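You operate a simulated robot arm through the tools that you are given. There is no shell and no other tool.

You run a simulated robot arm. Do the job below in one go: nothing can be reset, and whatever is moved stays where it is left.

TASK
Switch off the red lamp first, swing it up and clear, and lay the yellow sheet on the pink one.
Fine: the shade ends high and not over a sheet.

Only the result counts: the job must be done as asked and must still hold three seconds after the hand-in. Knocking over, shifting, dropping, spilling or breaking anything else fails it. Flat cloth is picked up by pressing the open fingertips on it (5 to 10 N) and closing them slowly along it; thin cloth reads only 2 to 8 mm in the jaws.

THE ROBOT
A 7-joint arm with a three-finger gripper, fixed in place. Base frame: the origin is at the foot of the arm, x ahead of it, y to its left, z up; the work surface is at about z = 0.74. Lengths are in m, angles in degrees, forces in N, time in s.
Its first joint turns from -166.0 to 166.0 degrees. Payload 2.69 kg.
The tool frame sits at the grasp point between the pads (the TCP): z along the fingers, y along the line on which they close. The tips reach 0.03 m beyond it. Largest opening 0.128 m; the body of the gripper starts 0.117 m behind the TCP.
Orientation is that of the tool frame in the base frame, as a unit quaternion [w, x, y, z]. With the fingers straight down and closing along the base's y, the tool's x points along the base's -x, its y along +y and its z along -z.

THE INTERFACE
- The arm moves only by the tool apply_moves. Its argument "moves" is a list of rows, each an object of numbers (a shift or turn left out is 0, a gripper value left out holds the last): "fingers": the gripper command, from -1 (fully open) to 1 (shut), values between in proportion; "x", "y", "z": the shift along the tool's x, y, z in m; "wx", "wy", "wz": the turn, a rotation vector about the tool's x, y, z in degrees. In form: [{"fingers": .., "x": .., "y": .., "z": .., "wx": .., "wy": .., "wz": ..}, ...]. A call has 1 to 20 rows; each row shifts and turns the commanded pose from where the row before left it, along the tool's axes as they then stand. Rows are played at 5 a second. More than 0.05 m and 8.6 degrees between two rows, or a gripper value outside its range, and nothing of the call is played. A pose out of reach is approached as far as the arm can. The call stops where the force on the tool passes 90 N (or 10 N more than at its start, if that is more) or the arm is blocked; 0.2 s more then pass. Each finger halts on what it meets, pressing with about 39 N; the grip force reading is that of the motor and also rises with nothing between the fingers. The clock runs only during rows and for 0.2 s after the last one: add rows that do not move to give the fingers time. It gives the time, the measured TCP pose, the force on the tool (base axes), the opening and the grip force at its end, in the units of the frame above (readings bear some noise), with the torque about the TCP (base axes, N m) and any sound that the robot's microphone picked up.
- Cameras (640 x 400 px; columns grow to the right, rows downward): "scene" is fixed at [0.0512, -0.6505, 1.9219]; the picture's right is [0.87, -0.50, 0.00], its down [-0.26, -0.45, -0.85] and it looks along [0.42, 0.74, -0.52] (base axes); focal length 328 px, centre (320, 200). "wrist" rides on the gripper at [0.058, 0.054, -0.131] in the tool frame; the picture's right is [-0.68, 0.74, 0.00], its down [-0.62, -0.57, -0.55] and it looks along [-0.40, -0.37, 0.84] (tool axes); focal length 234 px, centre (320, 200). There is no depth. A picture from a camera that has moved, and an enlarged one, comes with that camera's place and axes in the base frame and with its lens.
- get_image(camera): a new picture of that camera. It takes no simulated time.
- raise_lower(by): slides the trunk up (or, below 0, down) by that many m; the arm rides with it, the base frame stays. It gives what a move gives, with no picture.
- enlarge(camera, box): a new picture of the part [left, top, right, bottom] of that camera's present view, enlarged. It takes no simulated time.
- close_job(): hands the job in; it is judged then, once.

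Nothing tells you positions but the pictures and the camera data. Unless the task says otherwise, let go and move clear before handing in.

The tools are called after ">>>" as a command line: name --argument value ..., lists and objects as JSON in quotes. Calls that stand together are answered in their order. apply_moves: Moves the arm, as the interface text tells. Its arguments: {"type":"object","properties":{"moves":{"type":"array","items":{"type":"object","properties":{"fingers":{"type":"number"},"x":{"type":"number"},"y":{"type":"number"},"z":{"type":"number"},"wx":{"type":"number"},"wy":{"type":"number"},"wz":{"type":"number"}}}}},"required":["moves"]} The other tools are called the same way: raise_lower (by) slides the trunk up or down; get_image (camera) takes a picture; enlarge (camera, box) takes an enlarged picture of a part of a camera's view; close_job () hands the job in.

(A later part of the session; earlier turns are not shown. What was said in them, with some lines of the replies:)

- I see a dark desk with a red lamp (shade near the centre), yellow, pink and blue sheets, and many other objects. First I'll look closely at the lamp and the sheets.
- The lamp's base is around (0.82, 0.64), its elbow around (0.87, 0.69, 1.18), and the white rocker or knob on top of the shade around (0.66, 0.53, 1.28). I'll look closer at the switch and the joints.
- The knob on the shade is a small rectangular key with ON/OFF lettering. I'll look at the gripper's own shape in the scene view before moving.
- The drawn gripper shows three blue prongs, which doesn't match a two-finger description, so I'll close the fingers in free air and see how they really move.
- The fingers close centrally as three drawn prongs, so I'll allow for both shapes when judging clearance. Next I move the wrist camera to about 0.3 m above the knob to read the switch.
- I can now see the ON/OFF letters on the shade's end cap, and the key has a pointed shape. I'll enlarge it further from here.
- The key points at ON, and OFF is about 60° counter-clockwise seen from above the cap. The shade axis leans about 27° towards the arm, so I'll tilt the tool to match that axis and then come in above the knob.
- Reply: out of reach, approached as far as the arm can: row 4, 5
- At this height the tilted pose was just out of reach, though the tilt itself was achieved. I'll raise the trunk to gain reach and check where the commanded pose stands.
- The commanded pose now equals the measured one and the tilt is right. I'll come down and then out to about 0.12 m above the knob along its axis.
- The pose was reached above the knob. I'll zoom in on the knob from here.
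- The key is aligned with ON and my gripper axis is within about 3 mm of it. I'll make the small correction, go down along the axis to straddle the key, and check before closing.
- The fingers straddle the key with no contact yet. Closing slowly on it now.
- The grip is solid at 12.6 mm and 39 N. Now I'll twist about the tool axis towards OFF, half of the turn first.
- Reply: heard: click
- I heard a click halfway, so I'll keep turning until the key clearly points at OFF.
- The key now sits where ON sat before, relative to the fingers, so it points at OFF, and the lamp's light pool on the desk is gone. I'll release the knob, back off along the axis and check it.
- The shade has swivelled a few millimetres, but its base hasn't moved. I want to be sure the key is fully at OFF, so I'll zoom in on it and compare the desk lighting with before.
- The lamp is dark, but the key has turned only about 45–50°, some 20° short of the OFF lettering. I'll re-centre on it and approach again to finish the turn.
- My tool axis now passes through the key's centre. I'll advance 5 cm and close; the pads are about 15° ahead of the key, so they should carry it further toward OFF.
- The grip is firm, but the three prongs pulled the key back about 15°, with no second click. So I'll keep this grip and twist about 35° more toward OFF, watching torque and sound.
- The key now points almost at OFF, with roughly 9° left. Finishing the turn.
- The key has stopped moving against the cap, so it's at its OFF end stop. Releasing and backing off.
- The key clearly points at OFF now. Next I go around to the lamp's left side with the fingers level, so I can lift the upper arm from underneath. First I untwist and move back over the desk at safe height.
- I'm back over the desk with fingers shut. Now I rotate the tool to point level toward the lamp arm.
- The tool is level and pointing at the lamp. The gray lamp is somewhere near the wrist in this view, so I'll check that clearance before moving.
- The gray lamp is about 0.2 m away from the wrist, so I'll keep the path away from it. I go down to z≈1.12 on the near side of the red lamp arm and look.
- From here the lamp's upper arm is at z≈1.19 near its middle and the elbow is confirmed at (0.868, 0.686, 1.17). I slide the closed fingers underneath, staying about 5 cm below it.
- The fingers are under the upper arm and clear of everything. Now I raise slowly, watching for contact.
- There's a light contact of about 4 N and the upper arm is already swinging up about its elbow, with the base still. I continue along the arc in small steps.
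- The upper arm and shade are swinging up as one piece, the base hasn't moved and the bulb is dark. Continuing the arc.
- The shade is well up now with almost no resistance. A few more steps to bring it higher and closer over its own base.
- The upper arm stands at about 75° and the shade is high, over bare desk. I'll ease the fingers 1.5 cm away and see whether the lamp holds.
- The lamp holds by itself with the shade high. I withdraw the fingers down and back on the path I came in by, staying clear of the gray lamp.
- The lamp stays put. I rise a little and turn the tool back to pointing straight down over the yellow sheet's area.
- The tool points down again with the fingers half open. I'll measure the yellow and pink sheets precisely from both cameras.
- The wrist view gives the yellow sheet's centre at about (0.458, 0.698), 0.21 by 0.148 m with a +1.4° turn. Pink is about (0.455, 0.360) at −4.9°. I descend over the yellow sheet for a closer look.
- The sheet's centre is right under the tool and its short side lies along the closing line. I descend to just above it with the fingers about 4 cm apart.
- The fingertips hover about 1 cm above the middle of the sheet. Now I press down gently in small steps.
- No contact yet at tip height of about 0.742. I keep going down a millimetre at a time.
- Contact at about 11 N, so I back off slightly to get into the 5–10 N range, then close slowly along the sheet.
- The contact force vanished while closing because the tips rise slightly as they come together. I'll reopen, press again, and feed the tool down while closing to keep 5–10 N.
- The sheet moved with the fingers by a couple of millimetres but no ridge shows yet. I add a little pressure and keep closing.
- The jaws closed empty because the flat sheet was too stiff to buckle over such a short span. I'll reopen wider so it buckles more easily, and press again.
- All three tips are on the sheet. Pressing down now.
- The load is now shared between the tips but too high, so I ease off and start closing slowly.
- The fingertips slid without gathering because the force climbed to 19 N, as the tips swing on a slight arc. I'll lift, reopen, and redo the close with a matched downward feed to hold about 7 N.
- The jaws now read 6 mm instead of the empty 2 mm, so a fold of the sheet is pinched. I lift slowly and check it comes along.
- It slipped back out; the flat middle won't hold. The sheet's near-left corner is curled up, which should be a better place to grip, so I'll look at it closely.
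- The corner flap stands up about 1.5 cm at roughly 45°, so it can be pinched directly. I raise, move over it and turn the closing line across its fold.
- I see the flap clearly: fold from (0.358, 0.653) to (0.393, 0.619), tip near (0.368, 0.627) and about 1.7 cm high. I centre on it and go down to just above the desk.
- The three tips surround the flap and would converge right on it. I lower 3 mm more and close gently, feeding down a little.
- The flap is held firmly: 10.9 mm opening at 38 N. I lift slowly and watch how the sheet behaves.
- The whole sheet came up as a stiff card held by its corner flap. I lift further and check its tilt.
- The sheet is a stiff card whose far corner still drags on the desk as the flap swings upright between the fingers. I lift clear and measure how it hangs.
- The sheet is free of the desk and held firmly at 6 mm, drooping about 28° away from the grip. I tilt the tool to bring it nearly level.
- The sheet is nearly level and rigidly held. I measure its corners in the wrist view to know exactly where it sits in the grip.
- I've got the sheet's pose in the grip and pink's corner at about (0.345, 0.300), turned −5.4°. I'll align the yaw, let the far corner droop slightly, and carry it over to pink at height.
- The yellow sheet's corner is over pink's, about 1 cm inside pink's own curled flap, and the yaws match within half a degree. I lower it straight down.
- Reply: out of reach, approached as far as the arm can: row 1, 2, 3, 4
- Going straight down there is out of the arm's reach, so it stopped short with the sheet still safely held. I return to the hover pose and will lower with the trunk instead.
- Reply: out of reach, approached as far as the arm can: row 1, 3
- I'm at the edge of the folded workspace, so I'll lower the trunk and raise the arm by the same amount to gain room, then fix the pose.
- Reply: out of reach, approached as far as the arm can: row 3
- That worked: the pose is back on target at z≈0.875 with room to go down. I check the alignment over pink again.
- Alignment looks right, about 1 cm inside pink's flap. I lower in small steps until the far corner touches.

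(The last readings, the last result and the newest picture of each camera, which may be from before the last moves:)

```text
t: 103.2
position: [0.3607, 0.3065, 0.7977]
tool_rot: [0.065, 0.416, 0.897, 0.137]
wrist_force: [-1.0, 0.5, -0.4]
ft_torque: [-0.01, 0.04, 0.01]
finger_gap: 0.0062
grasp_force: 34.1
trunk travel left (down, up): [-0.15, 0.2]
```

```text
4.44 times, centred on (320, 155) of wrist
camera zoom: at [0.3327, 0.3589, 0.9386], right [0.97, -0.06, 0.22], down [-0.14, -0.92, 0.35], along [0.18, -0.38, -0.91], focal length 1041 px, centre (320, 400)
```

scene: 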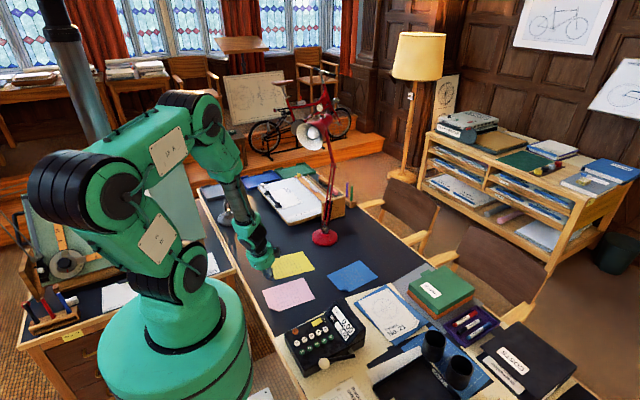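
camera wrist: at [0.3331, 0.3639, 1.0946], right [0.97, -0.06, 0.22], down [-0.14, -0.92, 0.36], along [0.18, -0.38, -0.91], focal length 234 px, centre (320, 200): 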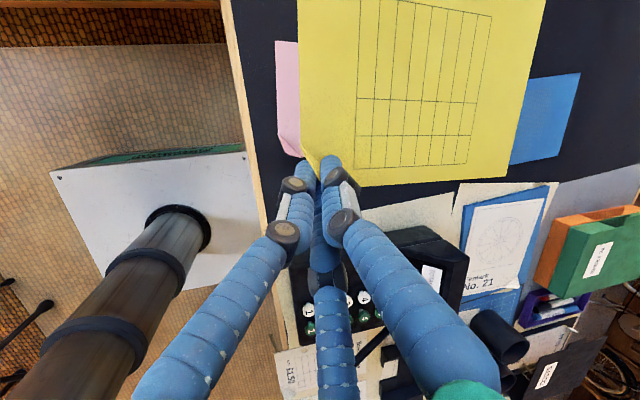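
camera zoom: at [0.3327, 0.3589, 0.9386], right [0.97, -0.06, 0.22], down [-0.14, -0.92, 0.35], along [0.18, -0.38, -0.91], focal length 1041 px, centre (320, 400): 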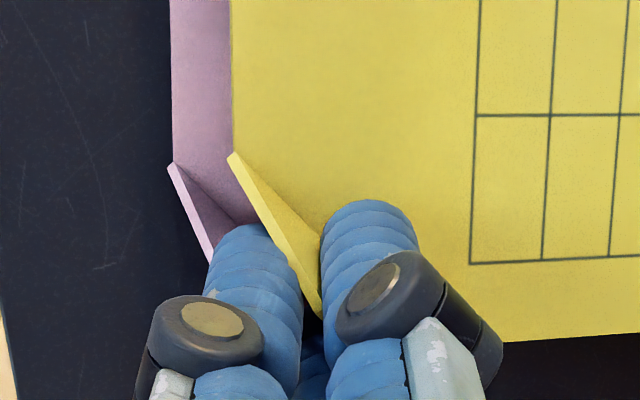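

No touch yet, and the sheet is a bit more level than I assumed, with its far corner perhaps 6 mm above pink. I tip it slightly so the far corner meets pink first.

>>> apply_moves --moves '[{"wx": 0.7}, {"wx": 0.7}, {}]'

>>> enlarge --camera "scene" --box '[245, 240, 325, 310]'

```text
t: 104.0
position: [0.3613, 0.3072, 0.7987]
tool_rot: [0.06, 0.417, 0.898, 0.127]
wrist_force: [0.0, 1.3, -0.1]
ft_torque: [0.08, -0.16, -0.02]
finger_gap: 0.0061
grasp_force: 33.4
trunk travel left (down, up): [-0.15, 0.2]
```

```text
5.71 times, centred on (285, 275) of scene
camera zoom: at [0.0512, -0.6505, 1.9219], right [0.87, -0.5, 0.0], down [-0.26, -0.45, -0.85], along [0.42, 0.74, -0.52], focal length 1877 px, centre (520, -229)
```

zoom: 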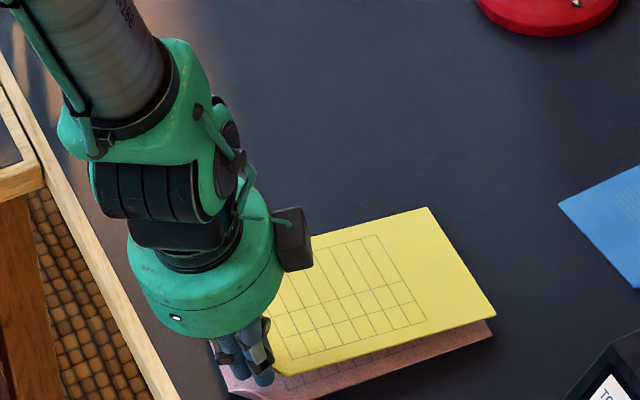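

The far corner now rests lightly on pink. I ease off a touch and open the fingers so the near corner drops into place.

>>> apply_moves --moves '[{"wx": -0.2}, {"fingers": 0.5}, {}, {}]'

>>> enlarge --camera "scene" --box '[245, 240, 325, 310]'

>>> enlarge --camera "wrist" --box '[240, 60, 400, 200]'

```text
t: 105.0
position: [0.3613, 0.3067, 0.797]
tool_rot: [0.061, 0.417, 0.898, 0.129]
wrist_force: [-0.5, -0.1, -0.1]
ft_torque: [0.01, -0.01, -0.02]
finger_gap: 0.0321
grasp_force: 0.1
trunk travel left (down, up): [-0.15, 0.2]
```

```text
5.71 times, centred on (285, 275) of scene
camera zoom: at [0.0512, -0.6505, 1.9219], right [0.87, -0.5, 0.0], down [-0.26, -0.45, -0.85], along [0.42, 0.74, -0.52], focal length 1877 px, centre (520, -229)
```

zoom: 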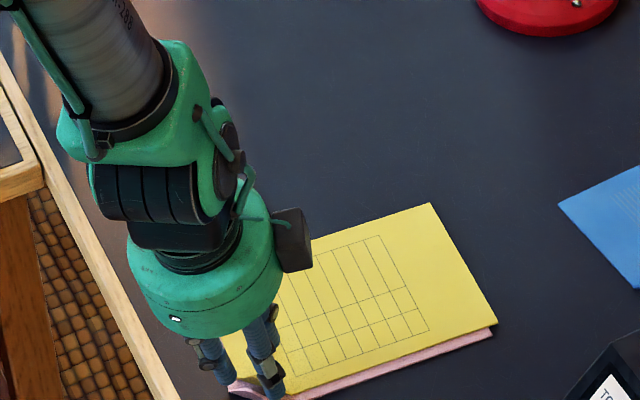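

```text
2.86 times, centred on (320, 130) of wrist
camera zoom: at [0.3348, 0.3609, 0.9384], right [0.98, -0.06, 0.21], down [-0.14, -0.92, 0.37], along [0.17, -0.39, -0.91], focal length 669 px, centre (320, 400)
```

zoom: 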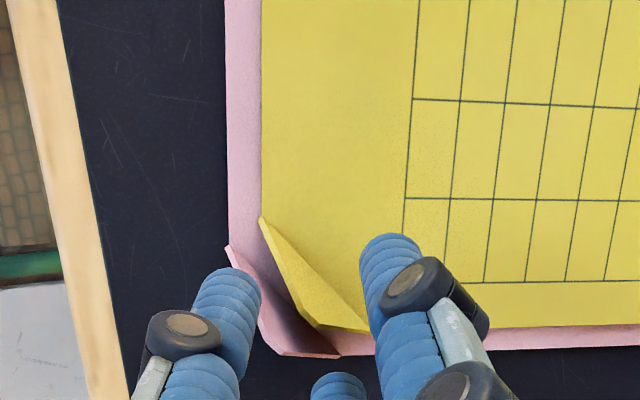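

The yellow sheet lies flat on the pink one, about 9 mm in from pink's edges. I back the fingers straight out along the tool axis.

>>> apply_moves --moves '[{"z": -0.01}, {"z": -0.02}, {"z": -0.035}, {"z": -0.04}, {"z": -0.04}, {}]'

>>> get_image --camera "scene"

>>> get_image --camera "wrist"

```text
t: 106.4
position: [0.3294, 0.2812, 0.938]
tool_rot: [0.06, 0.417, 0.898, 0.128]
wrist_force: [-0.6, -0.4, -0.1]
ft_torque: [-0.01, -0.01, -0.02]
finger_gap: 0.0317
grasp_force: 0.1
trunk travel left (down, up): [-0.15, 0.2]
```

```text
taken
```

scene: 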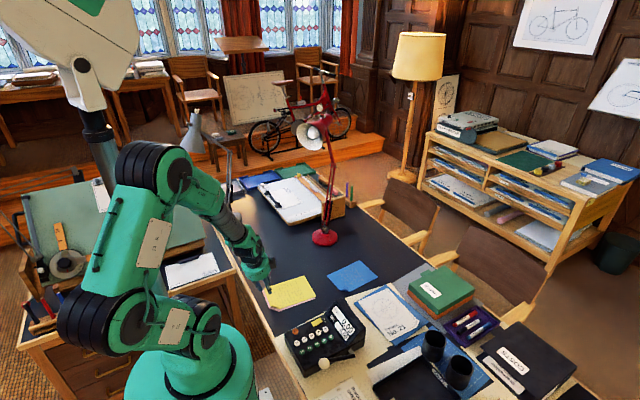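

```text
taken
camera wrist: at [0.3024, 0.3347, 1.0776], right [0.98, -0.06, 0.21], down [-0.14, -0.92, 0.37], along [0.17, -0.39, -0.91], focal length 234 px, centre (320, 200)
```

wrist: 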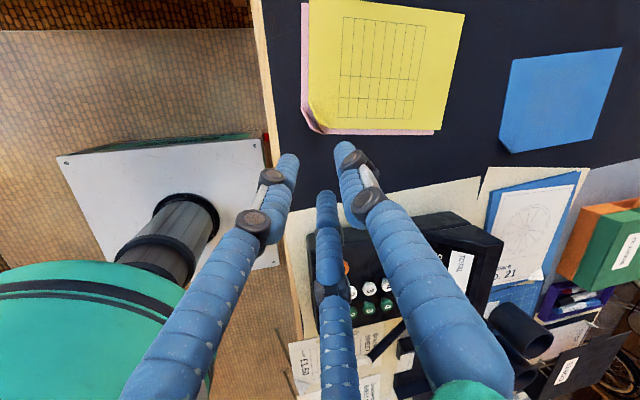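

The result looks good. I raise the arm clear and compare the sheets and the lamp with the earlier views.

>>> apply_moves --moves '[{"z": -0.04}, {"z": -0.04}, {"z": -0.04}, {}, {}]'

>>> enlarge --camera "scene" --box '[220, 220, 400, 340]'

>>> enlarge --camera "scene" --box '[220, 90, 400, 260]'

>>> enlarge --camera "scene" --box '[245, 260, 325, 320]'

```text
t: 107.6
position: [0.3039, 0.2602, 1.0536]
tool_rot: [0.061, 0.417, 0.898, 0.128]
wrist_force: [-0.1, -0.4, 0.1]
ft_torque: [-0.03, 0.02, -0.01]
finger_gap: 0.0322
grasp_force: 0.0
trunk travel left (down, up): [-0.15, 0.2]
```

```text
3.33 times, centred on (310, 280) of scene
camera zoom: at [0.0512, -0.6505, 1.9219], right [0.87, -0.5, 0.0], down [-0.26, -0.45, -0.85], along [0.42, 0.74, -0.52], focal length 1095 px, centre (353, -67)
```

zoom: 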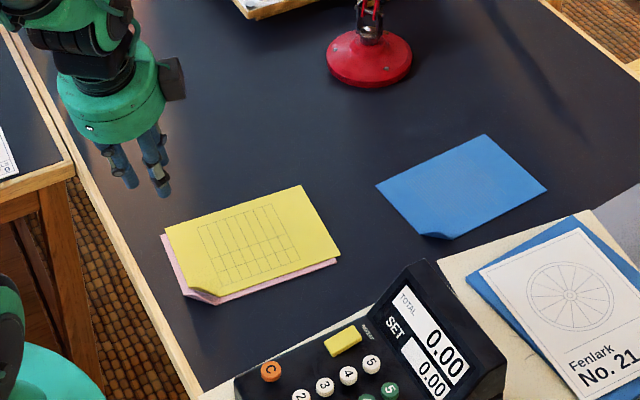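

```text
2.35 times, centred on (310, 175) of scene
camera zoom: at [0.0512, -0.6505, 1.9219], right [0.87, -0.5, 0.0], down [-0.26, -0.45, -0.85], along [0.42, 0.74, -0.52], focal length 773 px, centre (344, 259)
```

zoom: 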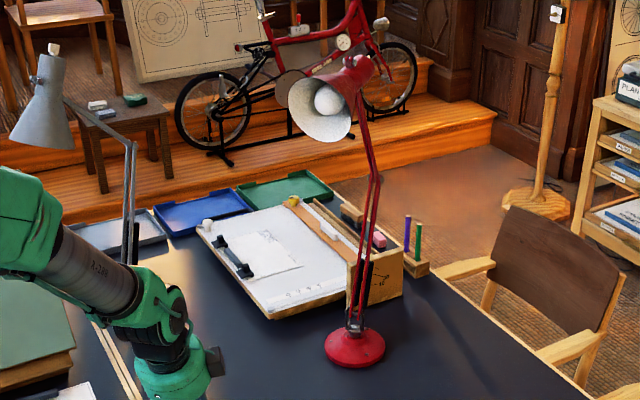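

```text
6.67 times, centred on (285, 290) of scene
camera zoom: at [0.0512, -0.6505, 1.9219], right [0.87, -0.5, 0.0], down [-0.26, -0.45, -0.85], along [0.42, 0.74, -0.52], focal length 2190 px, centre (553, -400)
```

zoom: 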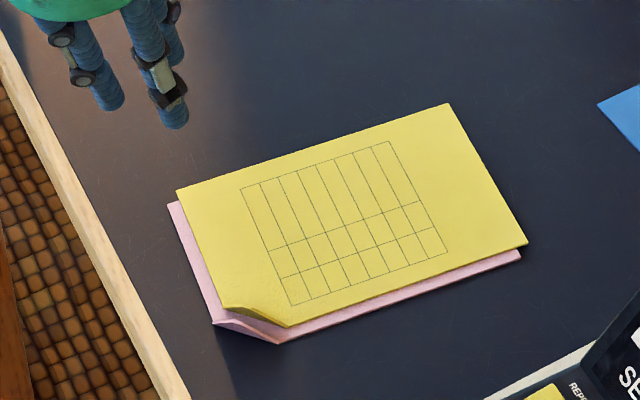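

Pink's corners are where they were at the start, and yellow lies flat on top of it. The lamp is off with its shade high over bare desk, the gray lamp and the other things look unmoved, and the hand is empty and clear. Handing in.

>>> close_job

```text
The job is handed in.
```

The red lamp is switched off and swung up, and the yellow sheet lies flat on the pink one. The job is handed in, but I have no verdict back from the judging.

- **Lamp:** the knob points at OFF, I heard one click as it turned, and the light on the desk is gone. The shade's rim is about 0.68 m above the desk, over bare desk and not over any sheet. The lamp stayed there on its own for more than a minute before hand-in.
- **Sheets:** yellow sits about 1 cm in from pink's edges on two sides. I left that offset so it would clear pink's curled corner. Pink's corners match their starting position in the pictures.
- **Getting hold of the sheet:** pressing and closing on the flat middle, as the instructions describe, did not work. The sheet behaves like stiff card, so I picked it up by its curled corner. On release, the held corner dropped about 2.5 cm onto pink.
- **Other objects:** the gray lamp and the red lamp's base match their earlier positions in the scene view, and nothing else I could see had moved.

The gripper was empty and clear of the desk when I handed in.
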